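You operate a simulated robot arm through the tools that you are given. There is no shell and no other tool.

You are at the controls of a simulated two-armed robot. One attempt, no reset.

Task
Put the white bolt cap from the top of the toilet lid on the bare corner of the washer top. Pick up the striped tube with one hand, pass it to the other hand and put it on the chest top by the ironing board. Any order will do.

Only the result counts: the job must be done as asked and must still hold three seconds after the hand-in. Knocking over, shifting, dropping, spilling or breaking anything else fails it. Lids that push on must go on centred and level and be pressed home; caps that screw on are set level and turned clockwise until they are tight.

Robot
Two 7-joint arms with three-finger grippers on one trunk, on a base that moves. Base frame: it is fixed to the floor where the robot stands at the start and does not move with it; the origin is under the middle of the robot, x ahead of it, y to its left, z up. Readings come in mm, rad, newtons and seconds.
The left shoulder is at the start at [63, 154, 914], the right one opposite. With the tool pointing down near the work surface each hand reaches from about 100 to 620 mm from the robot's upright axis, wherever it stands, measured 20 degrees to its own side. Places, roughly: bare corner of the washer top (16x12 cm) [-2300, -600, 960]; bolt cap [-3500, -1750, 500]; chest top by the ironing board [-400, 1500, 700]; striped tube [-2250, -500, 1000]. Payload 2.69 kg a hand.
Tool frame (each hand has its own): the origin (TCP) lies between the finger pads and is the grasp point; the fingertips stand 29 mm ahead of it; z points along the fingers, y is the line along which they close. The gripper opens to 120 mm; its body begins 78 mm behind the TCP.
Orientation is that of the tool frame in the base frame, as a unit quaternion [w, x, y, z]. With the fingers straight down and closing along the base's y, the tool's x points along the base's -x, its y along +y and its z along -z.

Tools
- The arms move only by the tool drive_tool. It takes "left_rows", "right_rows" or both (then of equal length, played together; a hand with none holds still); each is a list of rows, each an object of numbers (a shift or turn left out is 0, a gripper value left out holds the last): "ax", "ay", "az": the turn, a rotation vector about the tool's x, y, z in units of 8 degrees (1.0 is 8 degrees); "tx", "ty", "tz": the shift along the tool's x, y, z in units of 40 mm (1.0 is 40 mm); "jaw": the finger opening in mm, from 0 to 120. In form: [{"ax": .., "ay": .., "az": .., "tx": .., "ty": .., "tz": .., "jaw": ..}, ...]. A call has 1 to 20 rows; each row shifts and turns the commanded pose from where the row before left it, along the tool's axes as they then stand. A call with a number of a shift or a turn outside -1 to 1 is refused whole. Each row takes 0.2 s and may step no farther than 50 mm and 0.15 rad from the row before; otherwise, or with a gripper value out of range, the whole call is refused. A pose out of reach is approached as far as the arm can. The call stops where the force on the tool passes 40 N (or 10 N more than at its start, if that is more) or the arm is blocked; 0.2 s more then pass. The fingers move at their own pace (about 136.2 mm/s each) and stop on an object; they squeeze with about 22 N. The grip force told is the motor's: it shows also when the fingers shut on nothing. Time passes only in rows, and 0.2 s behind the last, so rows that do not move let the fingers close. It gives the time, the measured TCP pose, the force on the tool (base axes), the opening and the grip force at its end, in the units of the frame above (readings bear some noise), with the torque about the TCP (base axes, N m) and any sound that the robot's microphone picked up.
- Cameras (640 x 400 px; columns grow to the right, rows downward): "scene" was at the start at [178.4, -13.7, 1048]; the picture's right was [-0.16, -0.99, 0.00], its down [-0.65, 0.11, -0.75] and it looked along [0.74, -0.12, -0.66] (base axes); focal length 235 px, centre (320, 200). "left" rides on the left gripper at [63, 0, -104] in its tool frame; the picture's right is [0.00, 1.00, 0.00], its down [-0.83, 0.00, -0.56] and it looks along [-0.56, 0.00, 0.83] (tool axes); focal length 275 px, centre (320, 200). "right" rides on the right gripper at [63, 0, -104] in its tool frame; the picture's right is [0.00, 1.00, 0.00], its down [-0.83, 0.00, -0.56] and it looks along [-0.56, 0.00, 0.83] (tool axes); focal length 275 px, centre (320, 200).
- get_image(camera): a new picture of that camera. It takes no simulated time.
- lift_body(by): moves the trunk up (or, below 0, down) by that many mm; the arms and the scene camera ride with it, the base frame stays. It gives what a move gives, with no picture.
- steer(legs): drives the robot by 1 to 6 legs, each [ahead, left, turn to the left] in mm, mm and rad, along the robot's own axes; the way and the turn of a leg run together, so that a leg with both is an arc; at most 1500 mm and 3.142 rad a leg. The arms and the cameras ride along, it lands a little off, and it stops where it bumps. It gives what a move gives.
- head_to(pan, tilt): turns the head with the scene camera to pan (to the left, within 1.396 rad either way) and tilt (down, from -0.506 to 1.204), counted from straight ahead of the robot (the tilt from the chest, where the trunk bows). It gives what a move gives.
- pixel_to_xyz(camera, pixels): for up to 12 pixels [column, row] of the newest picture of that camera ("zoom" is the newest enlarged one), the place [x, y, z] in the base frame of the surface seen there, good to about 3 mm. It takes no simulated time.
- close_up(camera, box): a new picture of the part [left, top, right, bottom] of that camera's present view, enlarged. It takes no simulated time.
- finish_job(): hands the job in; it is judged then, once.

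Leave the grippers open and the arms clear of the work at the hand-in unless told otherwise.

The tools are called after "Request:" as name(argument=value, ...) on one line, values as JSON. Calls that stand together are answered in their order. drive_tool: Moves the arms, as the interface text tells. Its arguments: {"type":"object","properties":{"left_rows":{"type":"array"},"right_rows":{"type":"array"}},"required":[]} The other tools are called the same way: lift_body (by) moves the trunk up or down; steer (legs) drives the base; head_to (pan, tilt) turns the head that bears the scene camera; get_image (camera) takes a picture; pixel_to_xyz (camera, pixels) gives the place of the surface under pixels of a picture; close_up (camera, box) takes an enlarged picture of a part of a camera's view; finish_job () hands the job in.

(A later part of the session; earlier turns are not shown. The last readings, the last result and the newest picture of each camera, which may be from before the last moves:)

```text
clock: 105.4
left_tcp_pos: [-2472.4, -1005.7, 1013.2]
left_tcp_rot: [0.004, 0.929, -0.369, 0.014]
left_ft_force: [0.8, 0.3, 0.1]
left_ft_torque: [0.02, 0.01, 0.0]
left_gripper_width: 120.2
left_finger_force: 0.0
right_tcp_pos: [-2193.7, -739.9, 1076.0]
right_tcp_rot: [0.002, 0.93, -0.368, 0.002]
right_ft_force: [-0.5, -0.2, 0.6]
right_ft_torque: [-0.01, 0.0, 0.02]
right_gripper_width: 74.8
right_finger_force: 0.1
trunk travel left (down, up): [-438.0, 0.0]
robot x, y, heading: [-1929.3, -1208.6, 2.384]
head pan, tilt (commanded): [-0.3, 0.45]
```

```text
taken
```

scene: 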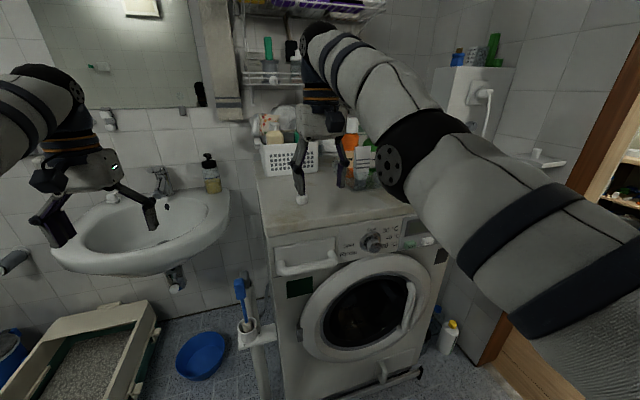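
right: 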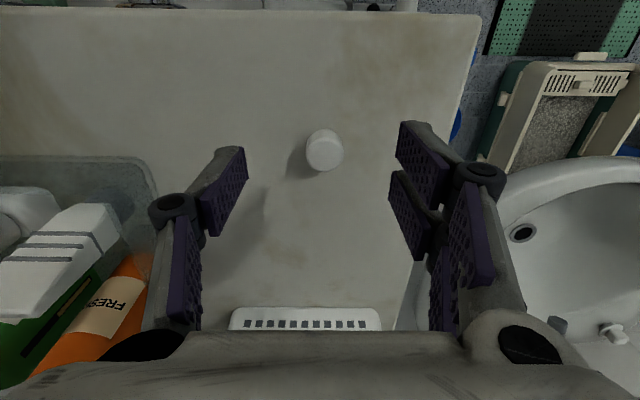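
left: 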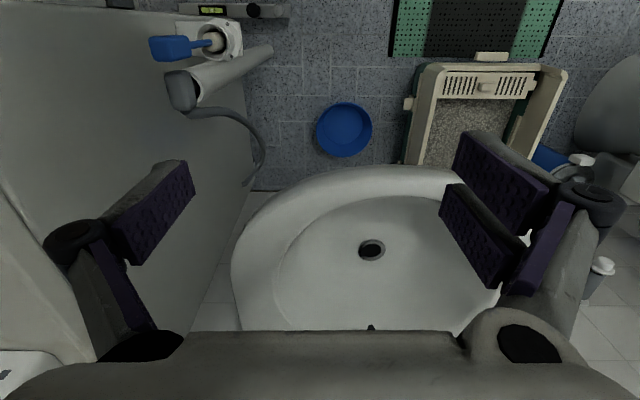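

The base was blocked after ~118 mm — behind me are the slippers, so I must have touched them. Moving forward again at once, then I'll check them.

Request:
steer(legs=[[100, 0, 0]])

Request:
head_to(pan=1.396, tilt=1.2)

Request:
get_image(camera="scene")

Request:
head_to(pan=-1.396, tilt=1.2)

Request:
get_image(camera="scene")

```text
clock: 106.6
left_tcp_pos: [-2544.6, -936.0, 1013.4]
left_tcp_rot: [0.005, 0.929, -0.37, 0.013]
left_ft_force: [0.5, 0.2, 0.2]
left_ft_torque: [-0.02, -0.05, -0.01]
left_gripper_width: 119.9
left_finger_force: 0.1
right_tcp_pos: [-2266.6, -670.9, 1076.2]
right_tcp_rot: [0.002, 0.929, -0.369, 0.001]
right_ft_force: [-0.4, 0.1, -0.7]
right_ft_torque: [-0.04, 0.0, 0.02]
right_gripper_width: 75.2
right_finger_force: 0.1
trunk travel left (down, up): [-438.0, 0.0]
robot x, y, heading: [-2002.8, -1142.4, 2.38]
head pan, tilt (commanded): [-0.3, 0.45]
```

```text
clock: 108.3
left_tcp_pos: [-2544.9, -936.4, 1013.2]
left_tcp_rot: [0.004, 0.929, -0.369, 0.014]
left_ft_force: [1.0, -0.1, -0.3]
left_ft_torque: [0.04, -0.01, 0.0]
left_gripper_width: 120.0
left_finger_force: 0.1
right_tcp_pos: [-2265.1, -672.1, 1076.2]
right_tcp_rot: [0.002, 0.929, -0.37, 0.001]
right_ft_force: [0.6, -0.3, 0.0]
right_ft_torque: [0.01, 0.01, -0.02]
right_gripper_width: 74.9
right_finger_force: 0.1
trunk travel left (down, up): [-438.0, 0.0]
robot x, y, heading: [-2005.0, -1139.9, 2.38]
head pan, tilt (commanded): [1.396, 1.201]
```

```text
taken
```

scene: 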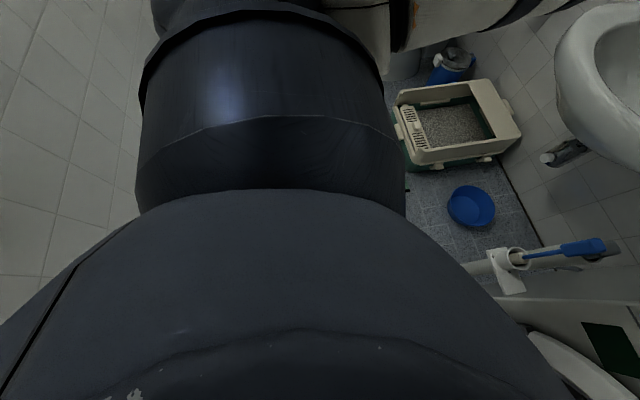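

```text
clock: 110.8
left_tcp_pos: [-2544.8, -935.2, 1014.5]
left_tcp_rot: [0.004, 0.929, -0.369, 0.013]
left_ft_force: [-0.1, -0.6, -0.4]
left_ft_torque: [0.0, 0.0, -0.02]
left_gripper_width: 120.0
left_finger_force: 0.0
right_tcp_pos: [-2264.8, -671.0, 1076.1]
right_tcp_rot: [0.002, 0.929, -0.37, 0.001]
right_ft_force: [0.3, 0.1, 0.7]
right_ft_torque: [0.02, -0.03, 0.01]
right_gripper_width: 75.2
right_finger_force: 0.0
trunk travel left (down, up): [-438.0, 0.0]
robot x, y, heading: [-2002.5, -1142.0, 2.38]
head pan, tilt (commanded): [-1.396, 1.201]
```

```text
taken
```

scene: 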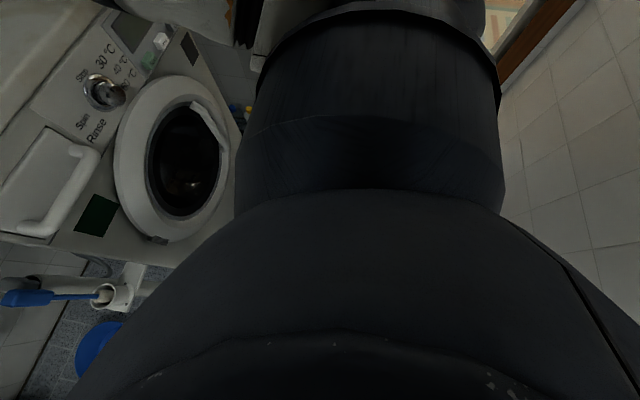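

The slippers are hidden behind my body from here; I'll check them when I turn. Now strafe right 170 mm so the right wrist camera looks over the tub from in front.

Request:
head_to(pan=-0.2, tilt=0.6)

Request:
steer(legs=[[0, -170, 0.01]])

Request:
get_image(camera="right")

Request:
get_image(camera="scene")

```text
clock: 112.2
left_tcp_pos: [-2544.0, -936.6, 1013.1]
left_tcp_rot: [0.004, 0.929, -0.37, 0.013]
left_ft_force: [-0.2, 0.1, -0.7]
left_ft_torque: [0.01, -0.01, 0.0]
left_gripper_width: 120.1
left_finger_force: 0.1
right_tcp_pos: [-2266.1, -671.4, 1076.3]
right_tcp_rot: [0.002, 0.929, -0.37, 0.001]
right_ft_force: [-0.1, 0.4, -0.1]
right_ft_torque: [0.02, 0.01, 0.02]
right_gripper_width: 75.1
right_finger_force: 0.0
trunk travel left (down, up): [-438.0, 0.0]
robot x, y, heading: [-2005.2, -1141.6, 2.379]
head pan, tilt (commanded): [-0.201, 0.6]
```

```text
clock: 114.1
left_tcp_pos: [-2433.5, -821.2, 1014.2]
left_tcp_rot: [0.003, 0.931, -0.364, 0.014]
left_ft_force: [-0.3, 0.3, -0.4]
left_ft_torque: [0.0, 0.02, 0.01]
left_gripper_width: 119.8
left_finger_force: 0.0
right_tcp_pos: [-2158.7, -553.8, 1076.2]
right_tcp_rot: [0.003, 0.931, -0.364, 0.0]
right_ft_force: [0.2, 0.3, -0.4]
right_ft_torque: [-0.05, 0.01, 0.01]
right_gripper_width: 74.8
right_finger_force: 0.1
trunk travel left (down, up): [-438.0, 0.0]
robot x, y, heading: [-1890.1, -1019.9, 2.395]
head pan, tilt (commanded): [-0.201, 0.6]
```

```text
taken
```

right: 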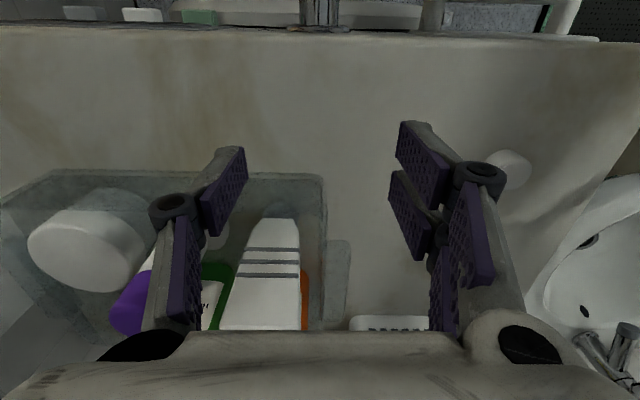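

```text
taken
```

scene: 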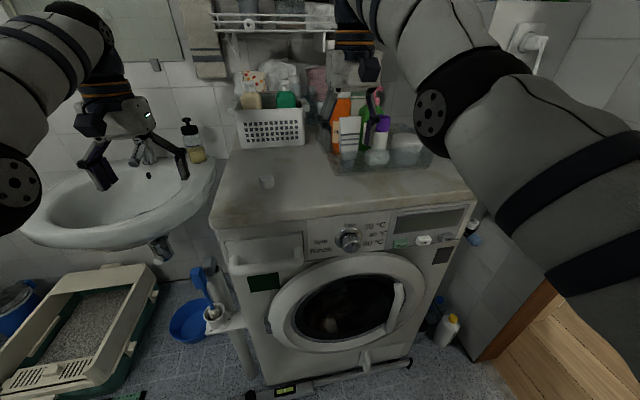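

The wrist picture shows the striped tube at (270, 265) and a purple-capped white bottle at (90, 240) nearer; close-up of the tub in the scene picture (330–430, 80–180).

Request:
close_up(camera="scene", box=[310, 70, 440, 190])

Request:
close_up(camera="right", box=[0, 140, 360, 350])

```text
3.33 times, centred on (375, 130) of scene
```

zoom: 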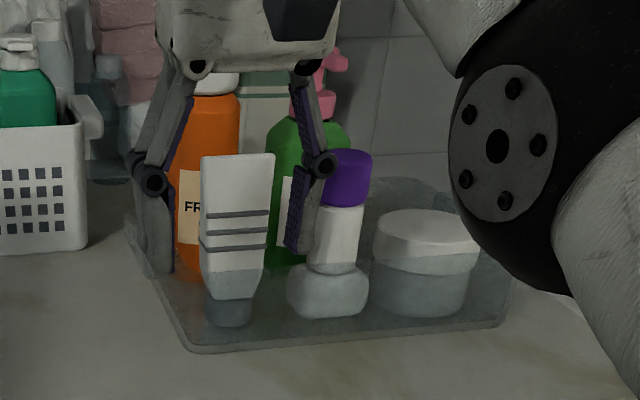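

```text
1.78 times, centred on (180, 245) of right
```

zoom: 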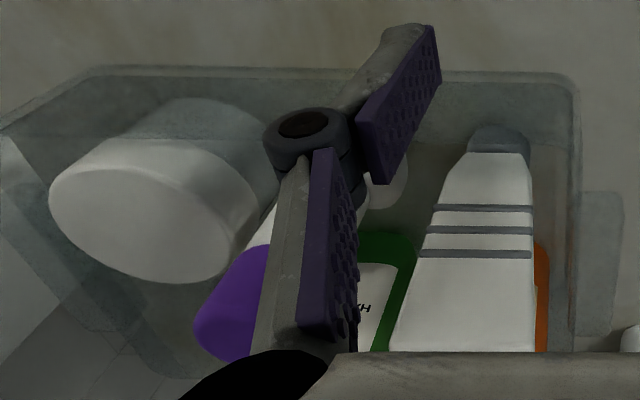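

Tube stands in the tub's front-left; crimp at top along the left-right direction. Measuring tube and its neighbours — scene zoom taken first is no longer newest, so I retake it.

Request:
close_up(camera="scene", box=[310, 70, 440, 190])

Request:
pixel_to_xyz(camera="zoom", pixels=[[206, 162], [238, 162], [269, 160], [205, 200], [235, 200], [265, 200], [208, 260], [235, 260], [258, 260], [230, 310], [228, 285], [238, 230]])

Request:
pixel_to_xyz(camera="zoom", pixels=[[345, 175], [340, 235], [325, 290], [295, 285], [210, 130], [190, 230], [280, 170], [425, 225], [190, 345], [150, 270], [240, 340], [215, 80]])

```text
3.33 times, centred on (375, 130) of scene
```

zoom: 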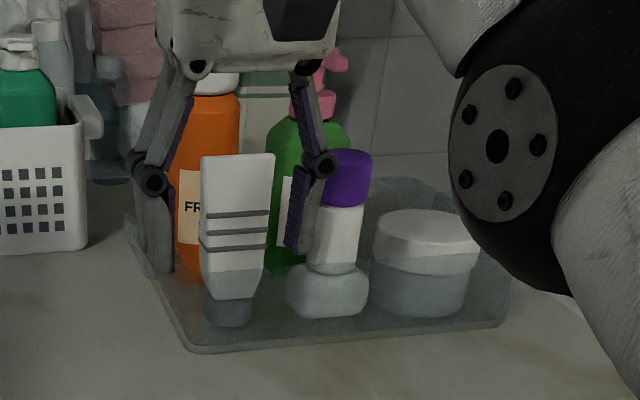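

```text
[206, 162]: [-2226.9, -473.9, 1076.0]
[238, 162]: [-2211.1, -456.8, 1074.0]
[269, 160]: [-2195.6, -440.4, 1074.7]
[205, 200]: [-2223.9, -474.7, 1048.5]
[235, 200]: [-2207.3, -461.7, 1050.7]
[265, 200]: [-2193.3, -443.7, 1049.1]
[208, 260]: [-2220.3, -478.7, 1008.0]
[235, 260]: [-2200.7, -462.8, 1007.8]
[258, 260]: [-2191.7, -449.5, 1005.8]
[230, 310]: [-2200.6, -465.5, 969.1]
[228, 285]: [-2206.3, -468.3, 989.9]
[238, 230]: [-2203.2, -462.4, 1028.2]
```

```text
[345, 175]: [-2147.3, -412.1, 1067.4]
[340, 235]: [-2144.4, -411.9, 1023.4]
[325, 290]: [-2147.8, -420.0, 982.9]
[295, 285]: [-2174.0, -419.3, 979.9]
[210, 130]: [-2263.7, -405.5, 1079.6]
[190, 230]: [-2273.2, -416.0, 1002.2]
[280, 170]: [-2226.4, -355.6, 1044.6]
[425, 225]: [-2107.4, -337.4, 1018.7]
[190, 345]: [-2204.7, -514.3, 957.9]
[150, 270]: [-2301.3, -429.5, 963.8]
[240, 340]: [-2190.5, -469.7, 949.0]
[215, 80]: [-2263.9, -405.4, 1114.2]
```

Tube axis is at (-2211, -457), upright, crimp 46 mm wide along the left-right direction, top z≈1078; the orange bottle is ~60 mm behind it, the roll-on ~35 mm to its right. Best is to close front-to-back, so I want the tool rolled -90° and as high as possible. I'll strafe 130 mm left over the bare area to test reach safely.

Request:
steer(legs=[[0, 130, 0]])

Request:
drive_tool(right_rows=[{"az": -1}, {"az": -1}, {"az": -1}, {"az": -1}, {"az": -1}, {"az": -1}])

```text
clock: 115.8
left_tcp_pos: [-2527.3, -923.8, 1013.1]
left_tcp_rot: [0.004, 0.932, -0.362, 0.014]
left_ft_force: [0.3, -1.6, -0.6]
left_ft_torque: [0.0, -0.03, 0.01]
left_gripper_width: 119.9
left_finger_force: 0.0
right_tcp_pos: [-2253.0, -654.3, 1076.2]
right_tcp_rot: [0.003, 0.932, -0.361, 0.002]
right_ft_force: [-0.2, 0.5, 0.8]
right_ft_torque: [-0.02, 0.01, -0.03]
right_gripper_width: 75.0
right_finger_force: 0.0
trunk travel left (down, up): [-438.0, 0.0]
robot x, y, heading: [-1986.7, -1117.4, 2.396]
head pan, tilt (commanded): [-0.201, 0.6]
```

```text
clock: 117.2
left_tcp_pos: [-2526.4, -923.1, 1013.3]
left_tcp_rot: [0.004, 0.932, -0.362, 0.014]
left_ft_force: [0.5, 0.1, -0.2]
left_ft_torque: [0.0, 0.02, -0.03]
left_gripper_width: 119.8
left_finger_force: 0.2
right_tcp_pos: [-2252.1, -656.1, 1076.6]
right_tcp_rot: [0.002, 0.999, 0.051, 0.0]
right_ft_force: [-0.1, 0.8, 0.5]
right_ft_torque: [-0.02, -0.01, 0.02]
right_gripper_width: 75.1
right_finger_force: 0.1
trunk travel left (down, up): [-438.0, 0.0]
robot x, y, heading: [-1982.2, -1119.8, 2.396]
head pan, tilt (commanded): [-0.201, 0.6]
```

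The roll works and the pose holds. Finishing the remaining -42°.

Request:
drive_tool(right_rows=[{"az": -1}, {"az": -1}, {"az": -1}, {"az": -1}, {"az": -1}, {"az": -0.25}, {}])

Request:
get_image(camera="right")

```text
clock: 118.8
left_tcp_pos: [-2525.8, -923.4, 1012.4]
left_tcp_rot: [0.004, 0.932, -0.362, 0.014]
left_ft_force: [0.0, -0.1, 0.7]
left_ft_torque: [-0.02, -0.02, 0.02]
left_gripper_width: 119.8
left_finger_force: 0.0
right_tcp_pos: [-2253.0, -656.4, 1076.0]
right_tcp_rot: [0.002, 0.915, 0.404, -0.002]
right_ft_force: [-0.5, -1.0, -0.5]
right_ft_torque: [0.01, -0.04, 0.0]
right_gripper_width: 74.8
right_finger_force: 0.0
trunk travel left (down, up): [-438.0, 0.0]
robot x, y, heading: [-1981.5, -1119.7, 2.397]
head pan, tilt (commanded): [-0.201, 0.6]
```

```text
taken
```

right: 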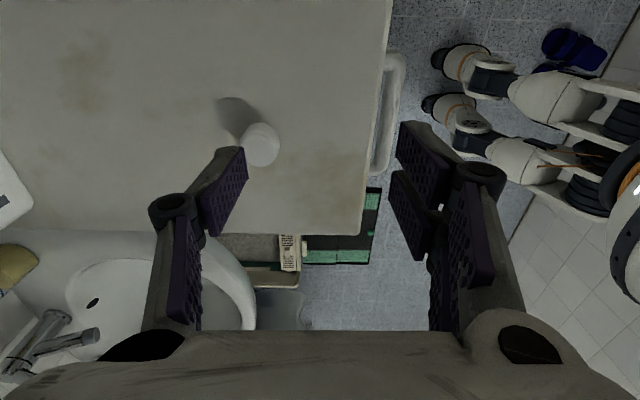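

The wrist camera now looks to the left and shows the slippers at (575, 45) and part of my own undercarriage. Measuring the slippers to see whether they moved.

Request:
close_up(camera="right", box=[400, 0, 640, 200])

Request:
pixel_to_xyz(camera="right", pixels=[[545, 40], [570, 30], [605, 55], [575, 60], [540, 68], [565, 70], [440, 60], [430, 105], [500, 85], [600, 180], [625, 190], [580, 100]])

```text
2.00 times, centred on (520, 100) of right
```

zoom: 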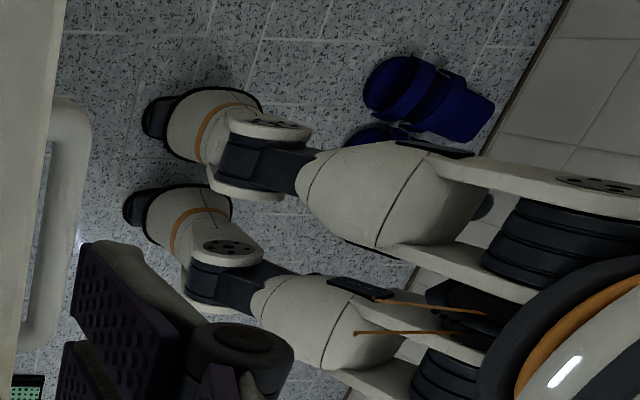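

```text
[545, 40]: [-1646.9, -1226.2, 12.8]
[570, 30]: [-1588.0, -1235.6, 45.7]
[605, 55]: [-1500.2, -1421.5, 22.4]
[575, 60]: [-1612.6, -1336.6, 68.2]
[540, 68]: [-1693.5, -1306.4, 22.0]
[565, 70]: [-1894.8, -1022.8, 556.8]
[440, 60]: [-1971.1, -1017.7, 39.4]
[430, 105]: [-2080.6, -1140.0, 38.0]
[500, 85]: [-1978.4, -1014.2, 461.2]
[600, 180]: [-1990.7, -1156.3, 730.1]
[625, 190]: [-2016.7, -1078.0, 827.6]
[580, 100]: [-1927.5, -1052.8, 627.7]
```

Slipper A sits where it was before (front edge u≈372), so nothing moved. Now test reach: raise while moving ahead over the bare area.

Request:
drive_tool(right_rows=[{"ty": -0.6}, {"ty": -0.6}, {"tz": -0.4}, {"tz": -0.4}, {}])

```text
clock: 120.0
left_tcp_pos: [-2526.0, -924.8, 1014.4]
left_tcp_rot: [0.003, 0.932, -0.362, 0.014]
left_ft_force: [1.4, -0.7, -0.6]
left_ft_torque: [-0.02, -0.03, 0.01]
left_gripper_width: 120.2
left_finger_force: 0.2
right_tcp_pos: [-2243.3, -650.2, 1086.9]
right_tcp_rot: [0.002, 0.915, 0.404, -0.001]
right_ft_force: [0.3, 0.1, 0.1]
right_ft_torque: [0.0, -0.01, -0.02]
right_gripper_width: 75.0
right_finger_force: 0.1
right hand out of reach, approached as far as the arm can: row 1, 2, 3, 4
trunk travel left (down, up): [-438.0, 0.0]
robot x, y, heading: [-1983.1, -1123.3, 2.397]
head pan, tilt (commanded): [-0.201, 0.6]
```

The limit is an outer sphere about the shoulder: closer in, the hand can go higher. Pulling the right hand back ~100 mm while raising ~64 mm.

Request:
drive_tool(right_rows=[{"ty": 0.7}, {"ty": 0.7, "tz": -0.4}, {"ty": 0.7, "tz": -0.5}, {"ty": 0.5, "tz": -0.5}, {"tz": -0.4}, {}])

```text
clock: 121.3
left_tcp_pos: [-2525.9, -924.7, 1014.8]
left_tcp_rot: [0.004, 0.932, -0.361, 0.014]
left_ft_force: [-0.7, 0.6, 0.1]
left_ft_torque: [-0.01, 0.01, 0.02]
left_gripper_width: 119.9
left_finger_force: 0.1
right_tcp_pos: [-2165.4, -720.6, 1157.2]
right_tcp_rot: [0.003, 0.915, 0.403, -0.001]
right_ft_force: [0.2, 0.8, 0.0]
right_ft_torque: [-0.02, -0.02, -0.01]
right_gripper_width: 75.0
right_finger_force: 0.1
right hand out of reach, approached as far as the arm can: row 1
trunk travel left (down, up): [-438.0, 0.0]
robot x, y, heading: [-1983.5, -1120.2, 2.4]
head pan, tilt (commanded): [-0.201, 0.6]
```

Right hand now at ahead 404 mm, z 1157. Pulling the left hand back likewise so it doesn't crowd the washer/basket.

Request:
drive_tool(left_rows=[{"tx": 0.7}, {"tx": 0.7, "tz": -0.4}, {"tx": 0.7, "tz": -0.5}, {"tx": 0.7, "tz": -0.5}, {"tx": 0.4, "tz": -0.4}, {}])

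Request:
steer(legs=[[0, -163, 0], [150, 0, -0.005]])

Request:
get_image(camera="scene")

Request:
get_image(camera="right")

```text
clock: 122.8
left_tcp_pos: [-2504.8, -944.4, 1096.6]
left_tcp_rot: [0.002, 0.932, -0.362, 0.013]
left_ft_force: [-0.6, 0.2, -0.8]
left_ft_torque: [-0.07, -0.01, 0.01]
left_gripper_width: 119.9
left_finger_force: 0.1
left hand out of reach, approached as far as the arm can: row 1, 2, 3, 4, 5
right_tcp_pos: [-2165.9, -720.4, 1157.2]
right_tcp_rot: [0.002, 0.915, 0.403, 0.0]
right_ft_force: [-0.6, 0.4, 0.0]
right_ft_torque: [-0.03, 0.01, -0.02]
right_gripper_width: 75.1
right_finger_force: 0.1
trunk travel left (down, up): [-438.0, 0.0]
robot x, y, heading: [-1984.3, -1123.6, 2.403]
head pan, tilt (commanded): [-0.201, 0.6]
```

```text
clock: 125.6
left_tcp_pos: [-2502.0, -724.3, 1096.0]
left_tcp_rot: [0.002, 0.931, -0.364, 0.013]
left_ft_force: [-0.5, -0.3, -0.3]
left_ft_torque: [-0.02, 0.0, 0.03]
left_gripper_width: 120.0
left_finger_force: 0.1
right_tcp_pos: [-2162.2, -499.6, 1157.0]
right_tcp_rot: [0.002, 0.915, 0.403, 0.0]
right_ft_force: [-0.3, 0.0, -0.2]
right_ft_torque: [0.0, -0.01, 0.01]
right_gripper_width: 75.0
right_finger_force: 0.1
trunk travel left (down, up): [-438.0, 0.0]
robot x, y, heading: [-1976.4, -898.1, 2.403]
head pan, tilt (commanded): [-0.201, 0.6]
```

```text
taken
```

scene: 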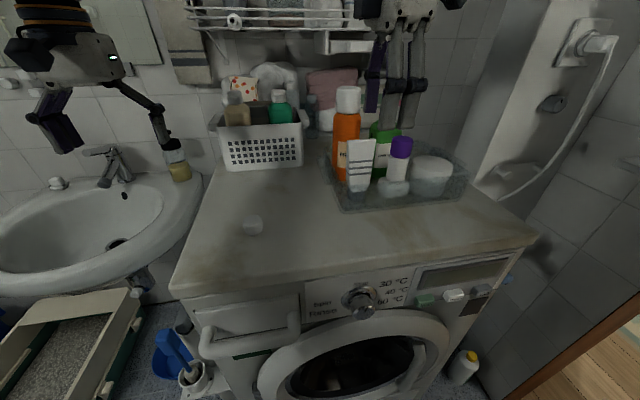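

```text
taken
```

right: 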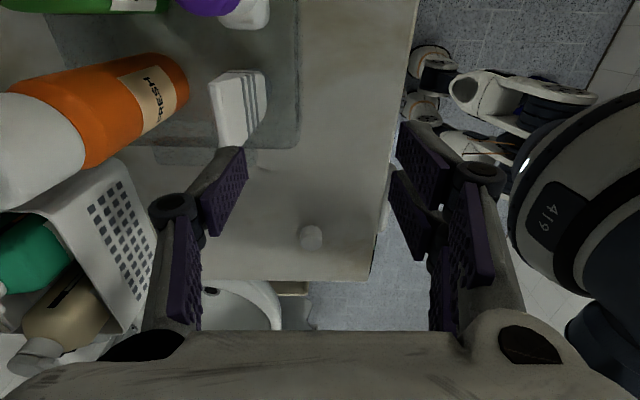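

Clear view now: tube at scene (360, 165), and in the wrist picture at (238, 110). Measuring the tube again from both.

Request:
close_up(camera="scene", box=[310, 70, 480, 220])

Request:
pixel_to_xyz(camera="right", pixels=[[212, 85], [216, 115], [222, 145], [245, 75], [262, 80], [250, 120], [186, 75], [180, 100], [240, 25], [205, 0], [60, 120], [310, 235]])

Request:
pixel_to_xyz(camera="scene", pixels=[[349, 142], [361, 141], [374, 140], [360, 160], [356, 190], [347, 90], [345, 115], [400, 140], [400, 165], [385, 125], [395, 187], [430, 165]])

```text
2.67 times, centred on (395, 145) of scene
```

zoom: 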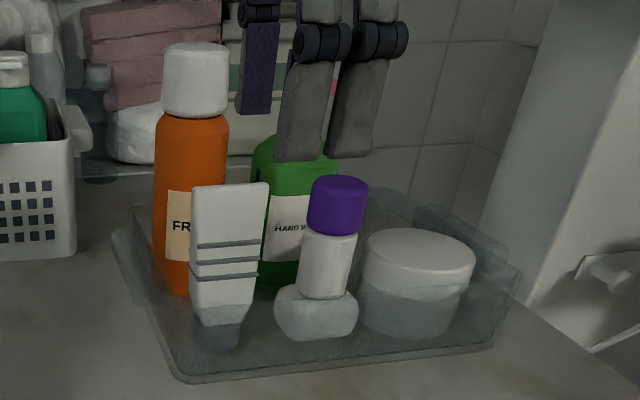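

```text
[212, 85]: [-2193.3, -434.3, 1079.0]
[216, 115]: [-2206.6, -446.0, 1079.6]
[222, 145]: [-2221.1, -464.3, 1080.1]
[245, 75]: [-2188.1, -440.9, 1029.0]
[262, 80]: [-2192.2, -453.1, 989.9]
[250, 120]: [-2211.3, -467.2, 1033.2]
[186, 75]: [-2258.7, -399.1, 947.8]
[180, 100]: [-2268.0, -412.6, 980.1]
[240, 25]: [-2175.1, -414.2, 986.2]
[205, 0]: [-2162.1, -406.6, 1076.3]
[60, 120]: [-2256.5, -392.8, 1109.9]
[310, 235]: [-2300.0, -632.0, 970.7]
```

```text
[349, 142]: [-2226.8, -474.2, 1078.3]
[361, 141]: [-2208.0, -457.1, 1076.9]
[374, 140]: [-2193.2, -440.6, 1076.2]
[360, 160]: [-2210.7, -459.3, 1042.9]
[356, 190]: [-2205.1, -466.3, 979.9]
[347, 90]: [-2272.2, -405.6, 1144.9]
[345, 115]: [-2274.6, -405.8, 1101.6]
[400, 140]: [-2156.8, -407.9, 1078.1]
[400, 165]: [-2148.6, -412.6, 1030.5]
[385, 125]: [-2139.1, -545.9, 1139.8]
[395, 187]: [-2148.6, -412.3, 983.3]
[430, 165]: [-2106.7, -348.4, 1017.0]
```

Crimp centre ≈ (-2209.5, -455.5), top z 1080; orange bottle front is 74 mm further back. I'll step the base 25 mm ahead, then lower the hand to z≈1125 and narrow the jaw to 52.

Request:
steer(legs=[[25, 0, 0]])

Request:
drive_tool(right_rows=[{"tz": 0.4, "jaw": 54}, {"tz": 0.35, "jaw": 54}, {}])

```text
clock: 126.4
left_tcp_pos: [-2520.0, -706.7, 1097.8]
left_tcp_rot: [0.002, 0.932, -0.363, 0.012]
left_ft_force: [0.9, 0.2, -0.7]
left_ft_torque: [-0.01, -0.01, -0.03]
left_gripper_width: 120.1
left_finger_force: 0.1
right_tcp_pos: [-2179.1, -482.7, 1158.0]
right_tcp_rot: [0.001, 0.915, 0.403, -0.003]
right_ft_force: [-0.6, -0.3, 0.1]
right_ft_torque: [0.0, -0.04, -0.03]
right_gripper_width: 74.9
right_finger_force: 0.1
trunk travel left (down, up): [-438.0, 0.0]
robot x, y, heading: [-1994.7, -882.5, 2.399]
head pan, tilt (commanded): [-0.201, 0.6]
```

```text
clock: 127.2
left_tcp_pos: [-2519.0, -706.7, 1096.7]
left_tcp_rot: [0.002, 0.931, -0.364, 0.013]
left_ft_force: [0.2, -0.8, 0.2]
left_ft_torque: [-0.01, -0.02, 0.02]
left_gripper_width: 120.2
left_finger_force: 0.1
right_tcp_pos: [-2179.9, -483.1, 1127.3]
right_tcp_rot: [0.001, 0.915, 0.402, -0.001]
right_ft_force: [-0.3, 0.3, -0.6]
right_ft_torque: [0.02, 0.02, -0.02]
right_gripper_width: 54.2
right_finger_force: 0.1
trunk travel left (down, up): [-438.0, 0.0]
robot x, y, heading: [-1995.5, -883.2, 2.395]
head pan, tilt (commanded): [-0.201, 0.6]
```

Moving 41 mm ahead above the tube and checking with the cameras.

Request:
drive_tool(right_rows=[{"ty": -0.51}, {"ty": -0.51}, {}])

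Request:
get_image(camera="right")

Request:
close_up(camera="scene", box=[280, 40, 480, 220])

```text
clock: 128.0
left_tcp_pos: [-2518.7, -707.7, 1097.2]
left_tcp_rot: [0.001, 0.932, -0.363, 0.011]
left_ft_force: [-0.1, 0.1, -0.2]
left_ft_torque: [0.0, -0.02, 0.03]
left_gripper_width: 119.9
left_finger_force: 0.0
right_tcp_pos: [-2207.6, -454.2, 1128.8]
right_tcp_rot: [0.003, 0.916, 0.402, -0.002]
right_ft_force: [0.5, 0.3, -0.9]
right_ft_torque: [0.03, -0.01, 0.03]
right_gripper_width: 54.0
right_finger_force: 0.1
trunk travel left (down, up): [-438.0, 0.0]
robot x, y, heading: [-2000.8, -884.3, 2.397]
head pan, tilt (commanded): [-0.201, 0.6]
```

```text
taken
```

right: 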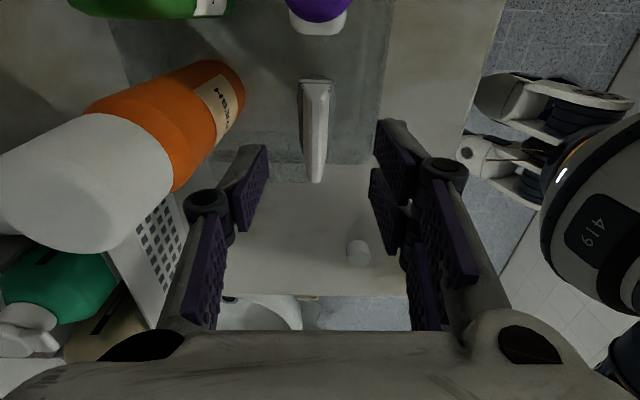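

```text
2.22 times, centred on (380, 130) of scene
```

zoom: 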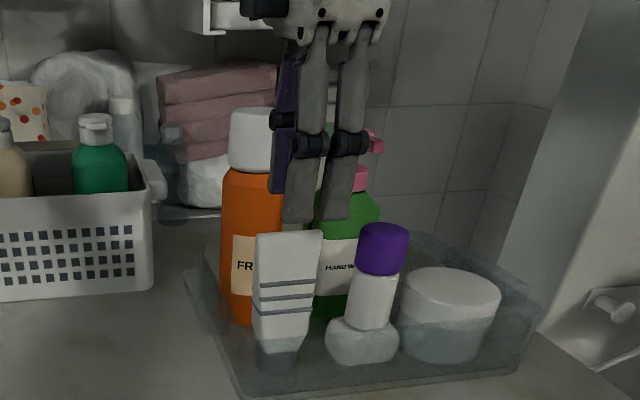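

The crimp is centred between the fingers (cols 250–375, tube at ~315). Measuring its top edge from here.

Request:
pixel_to_xyz(camera="right", pixels=[[317, 178], [313, 160], [310, 140], [308, 120], [306, 105], [322, 150], [326, 110], [300, 90]])

```text
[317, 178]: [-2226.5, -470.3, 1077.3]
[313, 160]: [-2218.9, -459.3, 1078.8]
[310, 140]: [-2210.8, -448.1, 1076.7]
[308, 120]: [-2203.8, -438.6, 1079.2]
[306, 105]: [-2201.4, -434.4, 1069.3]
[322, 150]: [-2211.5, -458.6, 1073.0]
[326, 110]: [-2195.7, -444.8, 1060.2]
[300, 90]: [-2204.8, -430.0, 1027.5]
```

Aligned within ~2 mm. Descending 32 mm first, then check.

Request:
drive_tool(right_rows=[{"tz": 0.27, "ty": -0.04}, {"tz": 0.27}, {"tz": 0.27}, {}])

Request:
get_image(camera="right")

Request:
close_up(camera="scene", box=[300, 60, 440, 200])

```text
clock: 129.0
left_tcp_pos: [-2519.2, -706.9, 1095.7]
left_tcp_rot: [0.002, 0.932, -0.362, 0.013]
left_ft_force: [-0.7, 0.2, -0.5]
left_ft_torque: [0.02, 0.01, 0.02]
left_gripper_width: 120.0
left_finger_force: 0.0
right_tcp_pos: [-2209.2, -455.0, 1094.8]
right_tcp_rot: [0.003, 0.915, 0.403, -0.002]
right_ft_force: [-0.1, 0.6, -0.3]
right_ft_torque: [0.0, 0.05, 0.01]
right_gripper_width: 54.1
right_finger_force: 0.1
trunk travel left (down, up): [-438.0, 0.0]
robot x, y, heading: [-1996.6, -882.1, 2.401]
head pan, tilt (commanded): [-0.201, 0.6]
```

```text
taken
```

right: 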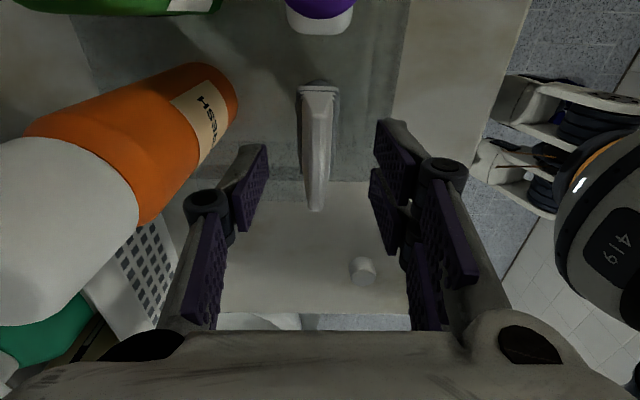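

```text
2.86 times, centred on (370, 130) of scene
```

zoom: 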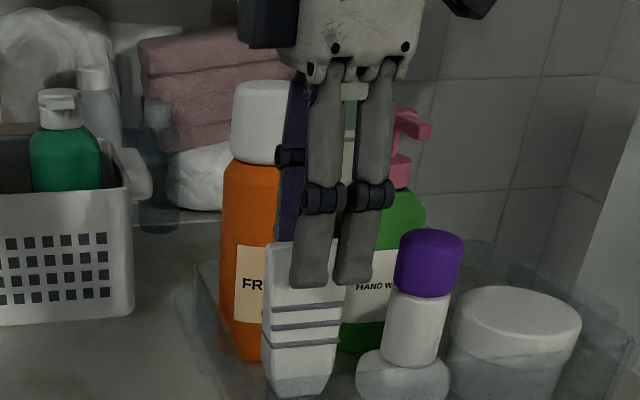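

Fingers straddle the crimp. Before going lower I check how near the gripper body and its black side boxes are to the orange bottle's cap.

Request:
pixel_to_xyz(camera="zoom", pixels=[[262, 20], [290, 30], [245, 40], [475, 8], [350, 30], [290, 155], [280, 157], [262, 90], [240, 100], [285, 120], [405, 120], [335, 90]])

```text
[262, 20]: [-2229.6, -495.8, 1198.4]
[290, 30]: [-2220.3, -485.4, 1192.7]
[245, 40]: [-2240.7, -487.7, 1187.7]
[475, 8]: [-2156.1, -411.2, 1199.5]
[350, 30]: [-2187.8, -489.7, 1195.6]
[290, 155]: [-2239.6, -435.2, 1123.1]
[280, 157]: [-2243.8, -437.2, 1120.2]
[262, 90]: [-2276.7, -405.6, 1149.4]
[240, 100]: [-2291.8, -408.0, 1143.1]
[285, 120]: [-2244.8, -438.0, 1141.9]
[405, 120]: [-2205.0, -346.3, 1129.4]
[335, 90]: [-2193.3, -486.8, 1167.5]
```

Clearance to the orange bottle is ~30 mm. Descending another 30 mm.

Request:
drive_tool(right_rows=[{"tz": 0.25}, {"tz": 0.25}, {"tz": 0.25}, {}])

Request:
close_up(camera="scene", box=[300, 60, 440, 200])

Request:
get_image(camera="right")

```text
clock: 130.0
left_tcp_pos: [-2518.8, -705.5, 1097.9]
left_tcp_rot: [0.002, 0.932, -0.363, 0.013]
left_ft_force: [-0.6, -0.6, 0.0]
left_ft_torque: [-0.01, 0.02, 0.0]
left_gripper_width: 120.1
left_finger_force: 0.0
right_tcp_pos: [-2209.1, -454.0, 1065.5]
right_tcp_rot: [0.003, 0.915, 0.403, -0.002]
right_ft_force: [-0.2, -0.2, -0.5]
right_ft_torque: [0.01, -0.02, 0.03]
right_gripper_width: 54.0
right_finger_force: 0.0
trunk travel left (down, up): [-438.0, 0.0]
robot x, y, heading: [-1997.2, -883.6, 2.399]
head pan, tilt (commanded): [-0.201, 0.6]
```

```text
2.86 times, centred on (370, 130) of scene
```

zoom: 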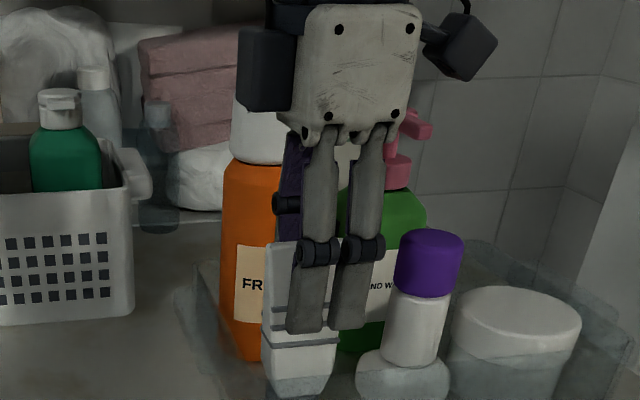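

```text
taken
```

right: 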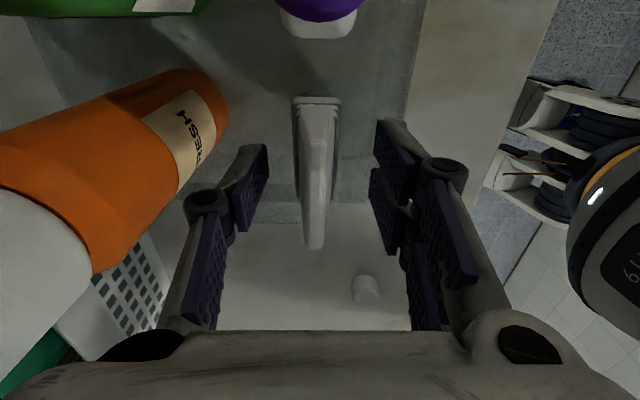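

Tube is well between the pads. Closing.

Request:
drive_tool(right_rows=[{"jaw": 36}, {"jaw": 20}, {"jaw": 5}, {"jaw": 5}, {"jaw": 5}])

Request:
get_image(camera="right")

Request:
close_up(camera="scene", box=[300, 60, 440, 200])

```text
clock: 131.2
left_tcp_pos: [-2518.8, -706.1, 1097.6]
left_tcp_rot: [0.003, 0.932, -0.363, 0.013]
left_ft_force: [0.8, 0.4, 0.2]
left_ft_torque: [-0.01, -0.01, 0.0]
left_gripper_width: 119.8
left_finger_force: 0.0
right_tcp_pos: [-2208.4, -454.0, 1066.1]
right_tcp_rot: [0.002, 0.915, 0.403, -0.001]
right_ft_force: [0.1, 0.8, 1.1]
right_ft_torque: [0.06, -0.02, -0.01]
right_gripper_width: 17.7
right_finger_force: 21.3
trunk travel left (down, up): [-438.0, 0.0]
robot x, y, heading: [-1993.5, -880.3, 2.399]
head pan, tilt (commanded): [-0.201, 0.6]
```

```text
taken
```

right: 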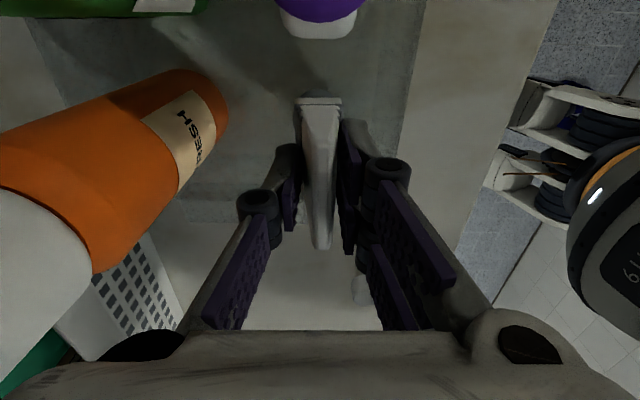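

```text
2.86 times, centred on (370, 130) of scene
```

zoom: 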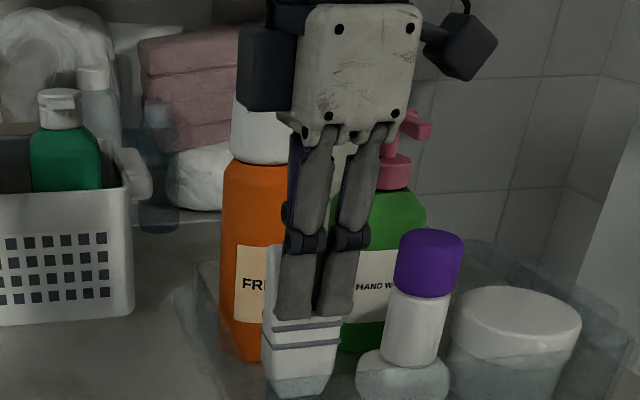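

Held at 17.7 mm. Lifting straight up 80 mm, slowly at first.

Request:
drive_tool(right_rows=[{"tz": -0.15, "jaw": 5}, {"tz": -0.2, "jaw": 5}, {"tz": -0.35, "jaw": 5}, {"tz": -0.4, "jaw": 5}, {"tz": -0.45, "jaw": 5}, {"tz": -0.45, "jaw": 5}, {"jaw": 5}])

Request:
get_image(camera="right")

Request:
close_up(camera="scene", box=[280, 20, 460, 200])

```text
clock: 132.8
left_tcp_pos: [-2519.6, -706.4, 1095.8]
left_tcp_rot: [0.003, 0.932, -0.363, 0.013]
left_ft_force: [-0.2, 0.2, 0.2]
left_ft_torque: [-0.02, 0.01, 0.02]
left_gripper_width: 120.4
left_finger_force: 0.0
right_tcp_pos: [-2210.6, -453.8, 1143.4]
right_tcp_rot: [0.003, 0.915, 0.403, -0.002]
right_ft_force: [0.0, 0.5, -0.7]
right_ft_torque: [-0.04, 0.02, 0.01]
right_gripper_width: 17.7
right_finger_force: 21.6
trunk travel left (down, up): [-438.0, 0.0]
robot x, y, heading: [-1997.7, -884.1, 2.393]
head pan, tilt (commanded): [-0.201, 0.6]
```

```text
taken
```

right: 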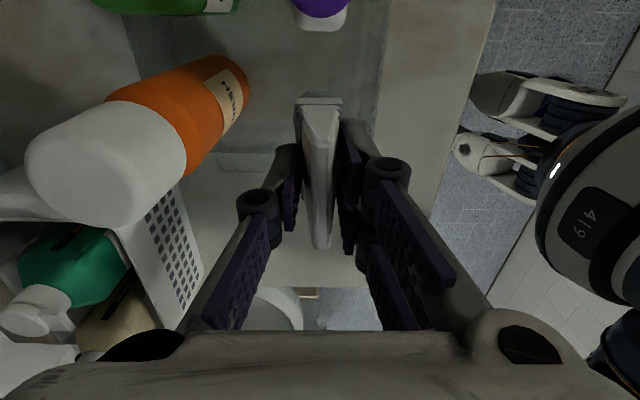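

```text
2.22 times, centred on (370, 110) of scene
```

zoom: 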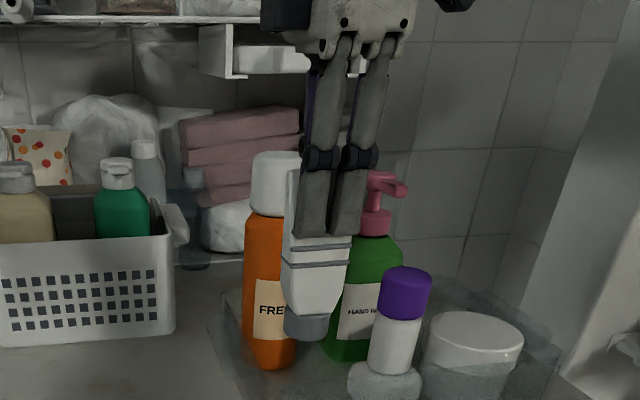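

The tube is up with its grey cap at zoom (307, 325). Checking its bottom height against the tub rim before backing out.

Request:
pixel_to_xyz(camera="zoom", pixels=[[305, 320], [305, 336], [285, 300], [345, 260], [230, 330], [225, 300], [400, 380], [520, 340], [305, 355]])

```text
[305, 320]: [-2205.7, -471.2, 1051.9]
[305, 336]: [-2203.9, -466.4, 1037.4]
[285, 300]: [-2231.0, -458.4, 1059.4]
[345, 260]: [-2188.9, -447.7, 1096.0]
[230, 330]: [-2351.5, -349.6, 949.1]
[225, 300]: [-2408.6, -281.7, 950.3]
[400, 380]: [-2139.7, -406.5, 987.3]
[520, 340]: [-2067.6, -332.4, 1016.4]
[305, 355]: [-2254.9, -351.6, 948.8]
```

Tube bottom ≈1032, rim ≈1005: clear. Backing out 200 mm (staying clear of the slippers), then I look to the right for the way out.

Request:
steer(legs=[[-200, 0, 0]])

Request:
get_image(camera="scene")

Request:
head_to(pan=-1.2, tilt=0.5)

Request:
get_image(camera="scene")

```text
clock: 134.4
left_tcp_pos: [-2375.1, -842.2, 1097.2]
left_tcp_rot: [0.002, 0.932, -0.361, 0.013]
left_ft_force: [0.1, 0.4, 0.8]
left_ft_torque: [0.01, 0.02, 0.01]
left_gripper_width: 120.0
left_finger_force: 0.1
right_tcp_pos: [-2066.6, -588.7, 1143.1]
right_tcp_rot: [0.003, 0.915, 0.404, -0.001]
right_ft_force: [1.0, 0.1, -0.3]
right_ft_torque: [0.03, 0.04, -0.01]
right_gripper_width: 17.8
right_finger_force: 21.8
trunk travel left (down, up): [-438.0, 0.0]
robot x, y, heading: [-1852.0, -1018.4, 2.399]
head pan, tilt (commanded): [-0.201, 0.6]
```

```text
taken
```

scene: 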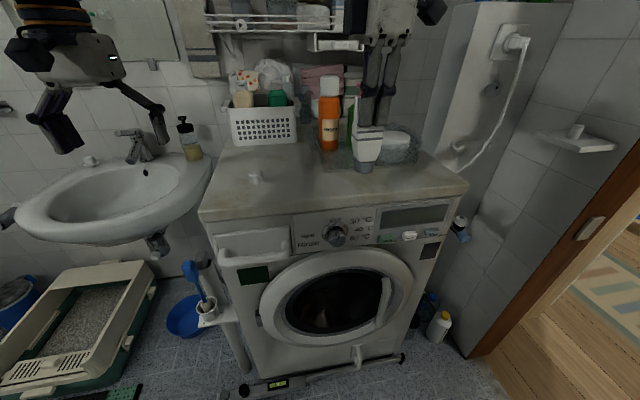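

```text
clock: 135.7
left_tcp_pos: [-2374.7, -842.1, 1097.5]
left_tcp_rot: [0.003, 0.932, -0.362, 0.013]
left_ft_force: [-1.1, -0.1, 1.0]
left_ft_torque: [-0.03, 0.0, -0.01]
left_gripper_width: 119.9
left_finger_force: 0.1
right_tcp_pos: [-2067.6, -588.1, 1143.7]
right_tcp_rot: [0.003, 0.915, 0.404, -0.001]
right_ft_force: [-0.4, 0.4, -0.8]
right_ft_torque: [-0.02, 0.0, -0.06]
right_gripper_width: 17.7
right_finger_force: 22.1
trunk travel left (down, up): [-438.0, 0.0]
robot x, y, heading: [-1852.8, -1013.1, 2.397]
head pan, tilt (commanded): [-1.201, 0.499]
```

```text
taken
```

scene: 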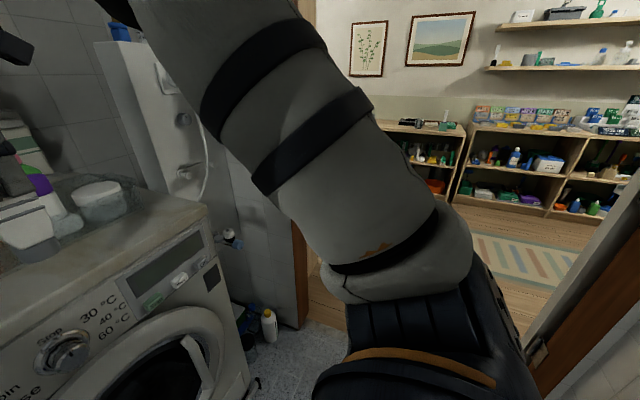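

The way out is to my right; the sweep stays above the washer and clear of the tub items. Turning right 1.575 rad to face the doorway.

Request:
steer(legs=[[0, 0, -1.575]])

Request:
head_to(pan=0, tilt=0.5)

Request:
get_image(camera="scene")

```text
clock: 140.0
left_tcp_pos: [-1664.4, -497.9, 1095.9]
left_tcp_rot: [-0.011, -0.392, 0.92, -0.007]
left_ft_force: [0.3, -0.1, -0.3]
left_ft_torque: [-0.01, -0.02, -0.01]
left_gripper_width: 120.2
left_finger_force: 0.0
right_tcp_pos: [-1419.2, -813.6, 1143.7]
right_tcp_rot: [0.0, 0.928, -0.373, -0.003]
right_ft_force: [0.6, -0.3, -1.1]
right_ft_torque: [0.01, -0.02, 0.01]
right_gripper_width: 17.8
right_finger_force: 22.1
trunk travel left (down, up): [-438.0, 0.0]
robot x, y, heading: [-1852.9, -1016.0, 0.805]
head pan, tilt (commanded): [-1.201, 0.499]
```

```text
clock: 141.4
left_tcp_pos: [-1664.3, -498.5, 1096.4]
left_tcp_rot: [-0.011, -0.393, 0.919, -0.008]
left_ft_force: [0.3, -0.9, 1.0]
left_ft_torque: [0.01, -0.03, -0.03]
left_gripper_width: 119.7
left_finger_force: 0.0
right_tcp_pos: [-1419.3, -812.8, 1143.7]
right_tcp_rot: [0.001, 0.928, -0.373, -0.003]
right_ft_force: [0.4, 0.0, -0.7]
right_ft_torque: [-0.01, 0.0, -0.01]
right_gripper_width: 17.5
right_finger_force: 21.7
trunk travel left (down, up): [-438.0, 0.0]
robot x, y, heading: [-1852.6, -1014.7, 0.809]
head pan, tilt (commanded): [0.0, 0.499]
```

```text
taken
```

scene: 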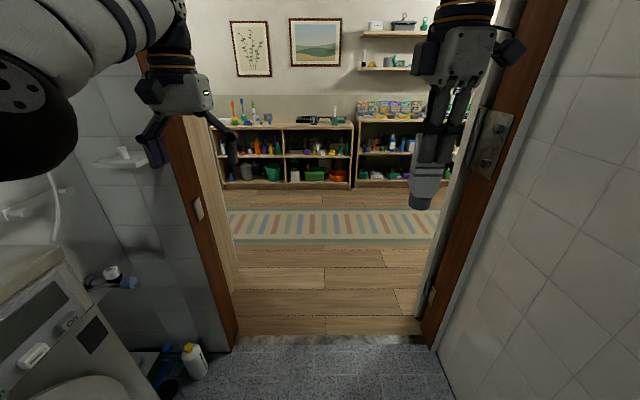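

Facing the doorway. Measuring jambs at (233, 340) and (430, 340) and the wall shelf at (140, 160) near my left hand.

Request:
pixel_to_xyz(camera="scene", pixels=[[235, 338], [425, 335], [145, 162], [100, 162], [125, 150], [205, 200], [470, 160], [440, 260], [425, 200], [420, 165], [238, 120], [263, 120]])

```text
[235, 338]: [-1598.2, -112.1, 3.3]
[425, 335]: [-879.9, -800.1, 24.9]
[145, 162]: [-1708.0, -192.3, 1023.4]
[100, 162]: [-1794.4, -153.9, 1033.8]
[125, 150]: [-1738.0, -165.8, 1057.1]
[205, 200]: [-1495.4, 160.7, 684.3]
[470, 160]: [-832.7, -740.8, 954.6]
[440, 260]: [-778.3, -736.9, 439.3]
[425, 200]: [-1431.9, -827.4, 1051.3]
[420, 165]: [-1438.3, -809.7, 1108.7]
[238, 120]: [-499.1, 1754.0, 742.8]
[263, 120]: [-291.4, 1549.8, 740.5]
```

Doorway centre is u≈598; I'm 68 mm left of it. Strafe right 68 mm with a small heading trim, then 1350 mm straight ahead.

Request:
steer(legs=[[0, -68, 0.014], [1350, 0, 0]])

Request:
get_image(camera="scene")

```text
clock: 149.0
left_tcp_pos: [-645.3, 421.1, 1097.3]
left_tcp_rot: [-0.011, -0.377, 0.926, -0.008]
left_ft_force: [-0.7, -0.3, -0.1]
left_ft_torque: [0.0, -0.02, 0.01]
left_gripper_width: 120.1
left_finger_force: 0.0
right_tcp_pos: [-410.4, 97.2, 1144.0]
right_tcp_rot: [0.0, 0.922, -0.388, -0.003]
right_ft_force: [0.7, 0.8, -0.5]
right_ft_torque: [-0.03, -0.01, 0.03]
right_gripper_width: 17.8
right_finger_force: 22.2
trunk travel left (down, up): [-438.0, 0.0]
robot x, y, heading: [-850.2, -91.1, 0.771]
head pan, tilt (commanded): [0.0, 0.499]
```

```text
taken
```

scene: 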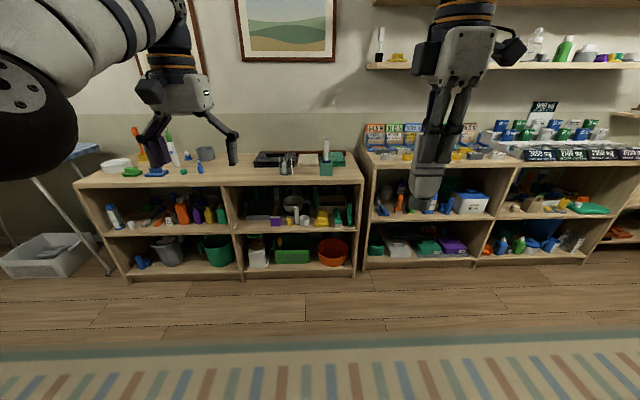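

Through the doorway. The chest's left end by the ironing board is at (130, 170) with several small items. Close-up of that end.

Request:
close_up(camera="scene", box=[60, 110, 370, 280])

Request:
pixel_to_xyz(camera="scene", pixels=[[80, 183], [110, 165], [220, 170], [250, 172], [235, 180], [130, 172], [160, 172], [190, 175], [360, 182], [205, 155], [140, 140], [270, 160]])

```text
2.06 times, centred on (215, 195) of scene
```

zoom: 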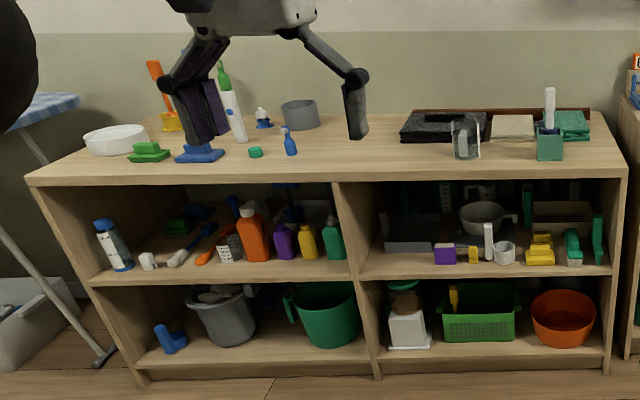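

```text
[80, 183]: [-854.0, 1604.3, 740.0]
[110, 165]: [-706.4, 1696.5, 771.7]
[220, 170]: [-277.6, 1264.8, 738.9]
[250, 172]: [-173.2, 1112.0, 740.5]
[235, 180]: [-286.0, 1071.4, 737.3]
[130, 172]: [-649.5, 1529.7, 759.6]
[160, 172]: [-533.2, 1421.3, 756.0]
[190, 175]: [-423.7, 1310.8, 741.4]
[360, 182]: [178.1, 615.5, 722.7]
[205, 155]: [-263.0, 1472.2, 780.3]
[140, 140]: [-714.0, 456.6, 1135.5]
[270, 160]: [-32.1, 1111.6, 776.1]
```

Chest top is z≈740. There's open space here, so I'll do the hand-over now. First the left hand: 108 mm inward, then roll its tool -90° about its z axis (twin fingers to the back).

Request:
drive_tool(left_rows=[{"ty": -0.9}, {"ty": -0.9}, {"ty": -0.9}, {"az": -1}, {"az": -1}, {"az": -1}, {"az": -1}, {"az": -1}, {"az": -1}, {"az": -1}, {"az": -1}, {"az": -1}, {"az": -1}, {"az": -1}, {"az": -0.25}, {}])

```text
clock: 152.4
left_tcp_pos: [-578.5, 336.9, 1092.8]
left_tcp_rot: [0.013, 0.922, -0.387, -0.003]
left_ft_force: [-0.2, -0.3, 0.3]
left_ft_torque: [0.0, -0.02, -0.03]
left_gripper_width: 120.1
left_finger_force: 0.0
left hand out of reach, approached as far as the arm can: row 2, 3
right_tcp_pos: [-410.4, 98.5, 1143.5]
right_tcp_rot: [0.001, 0.922, -0.388, -0.003]
right_ft_force: [0.4, -0.5, -1.0]
right_ft_torque: [0.0, -0.02, 0.01]
right_gripper_width: 17.8
right_finger_force: 22.4
trunk travel left (down, up): [-438.0, 0.0]
robot x, y, heading: [-846.7, -91.5, 0.772]
head pan, tilt (commanded): [0.0, 0.499]
```

Rolled as intended. Now turn the left tool +90° about its y axis so it points to my right (towards the tube).

Request:
drive_tool(left_rows=[{"ay": 1}, {"ay": 1}, {"ay": 1}, {"ay": 1}, {"ay": 1}, {"ay": 1}, {}])

```text
clock: 154.0
left_tcp_pos: [-578.1, 337.3, 1091.7]
left_tcp_rot: [0.17, 0.843, -0.35, 0.372]
left_ft_force: [-0.1, 0.1, -0.8]
left_ft_torque: [0.01, -0.01, 0.04]
left_gripper_width: 119.9
left_finger_force: 0.1
right_tcp_pos: [-410.3, 97.6, 1143.2]
right_tcp_rot: [0.001, 0.922, -0.388, -0.003]
right_ft_force: [-0.7, 0.5, -0.9]
right_ft_torque: [0.0, -0.02, 0.01]
right_gripper_width: 17.7
right_finger_force: 22.4
trunk travel left (down, up): [-438.0, 0.0]
robot x, y, heading: [-847.9, -93.7, 0.763]
head pan, tilt (commanded): [0.0, 0.499]
```

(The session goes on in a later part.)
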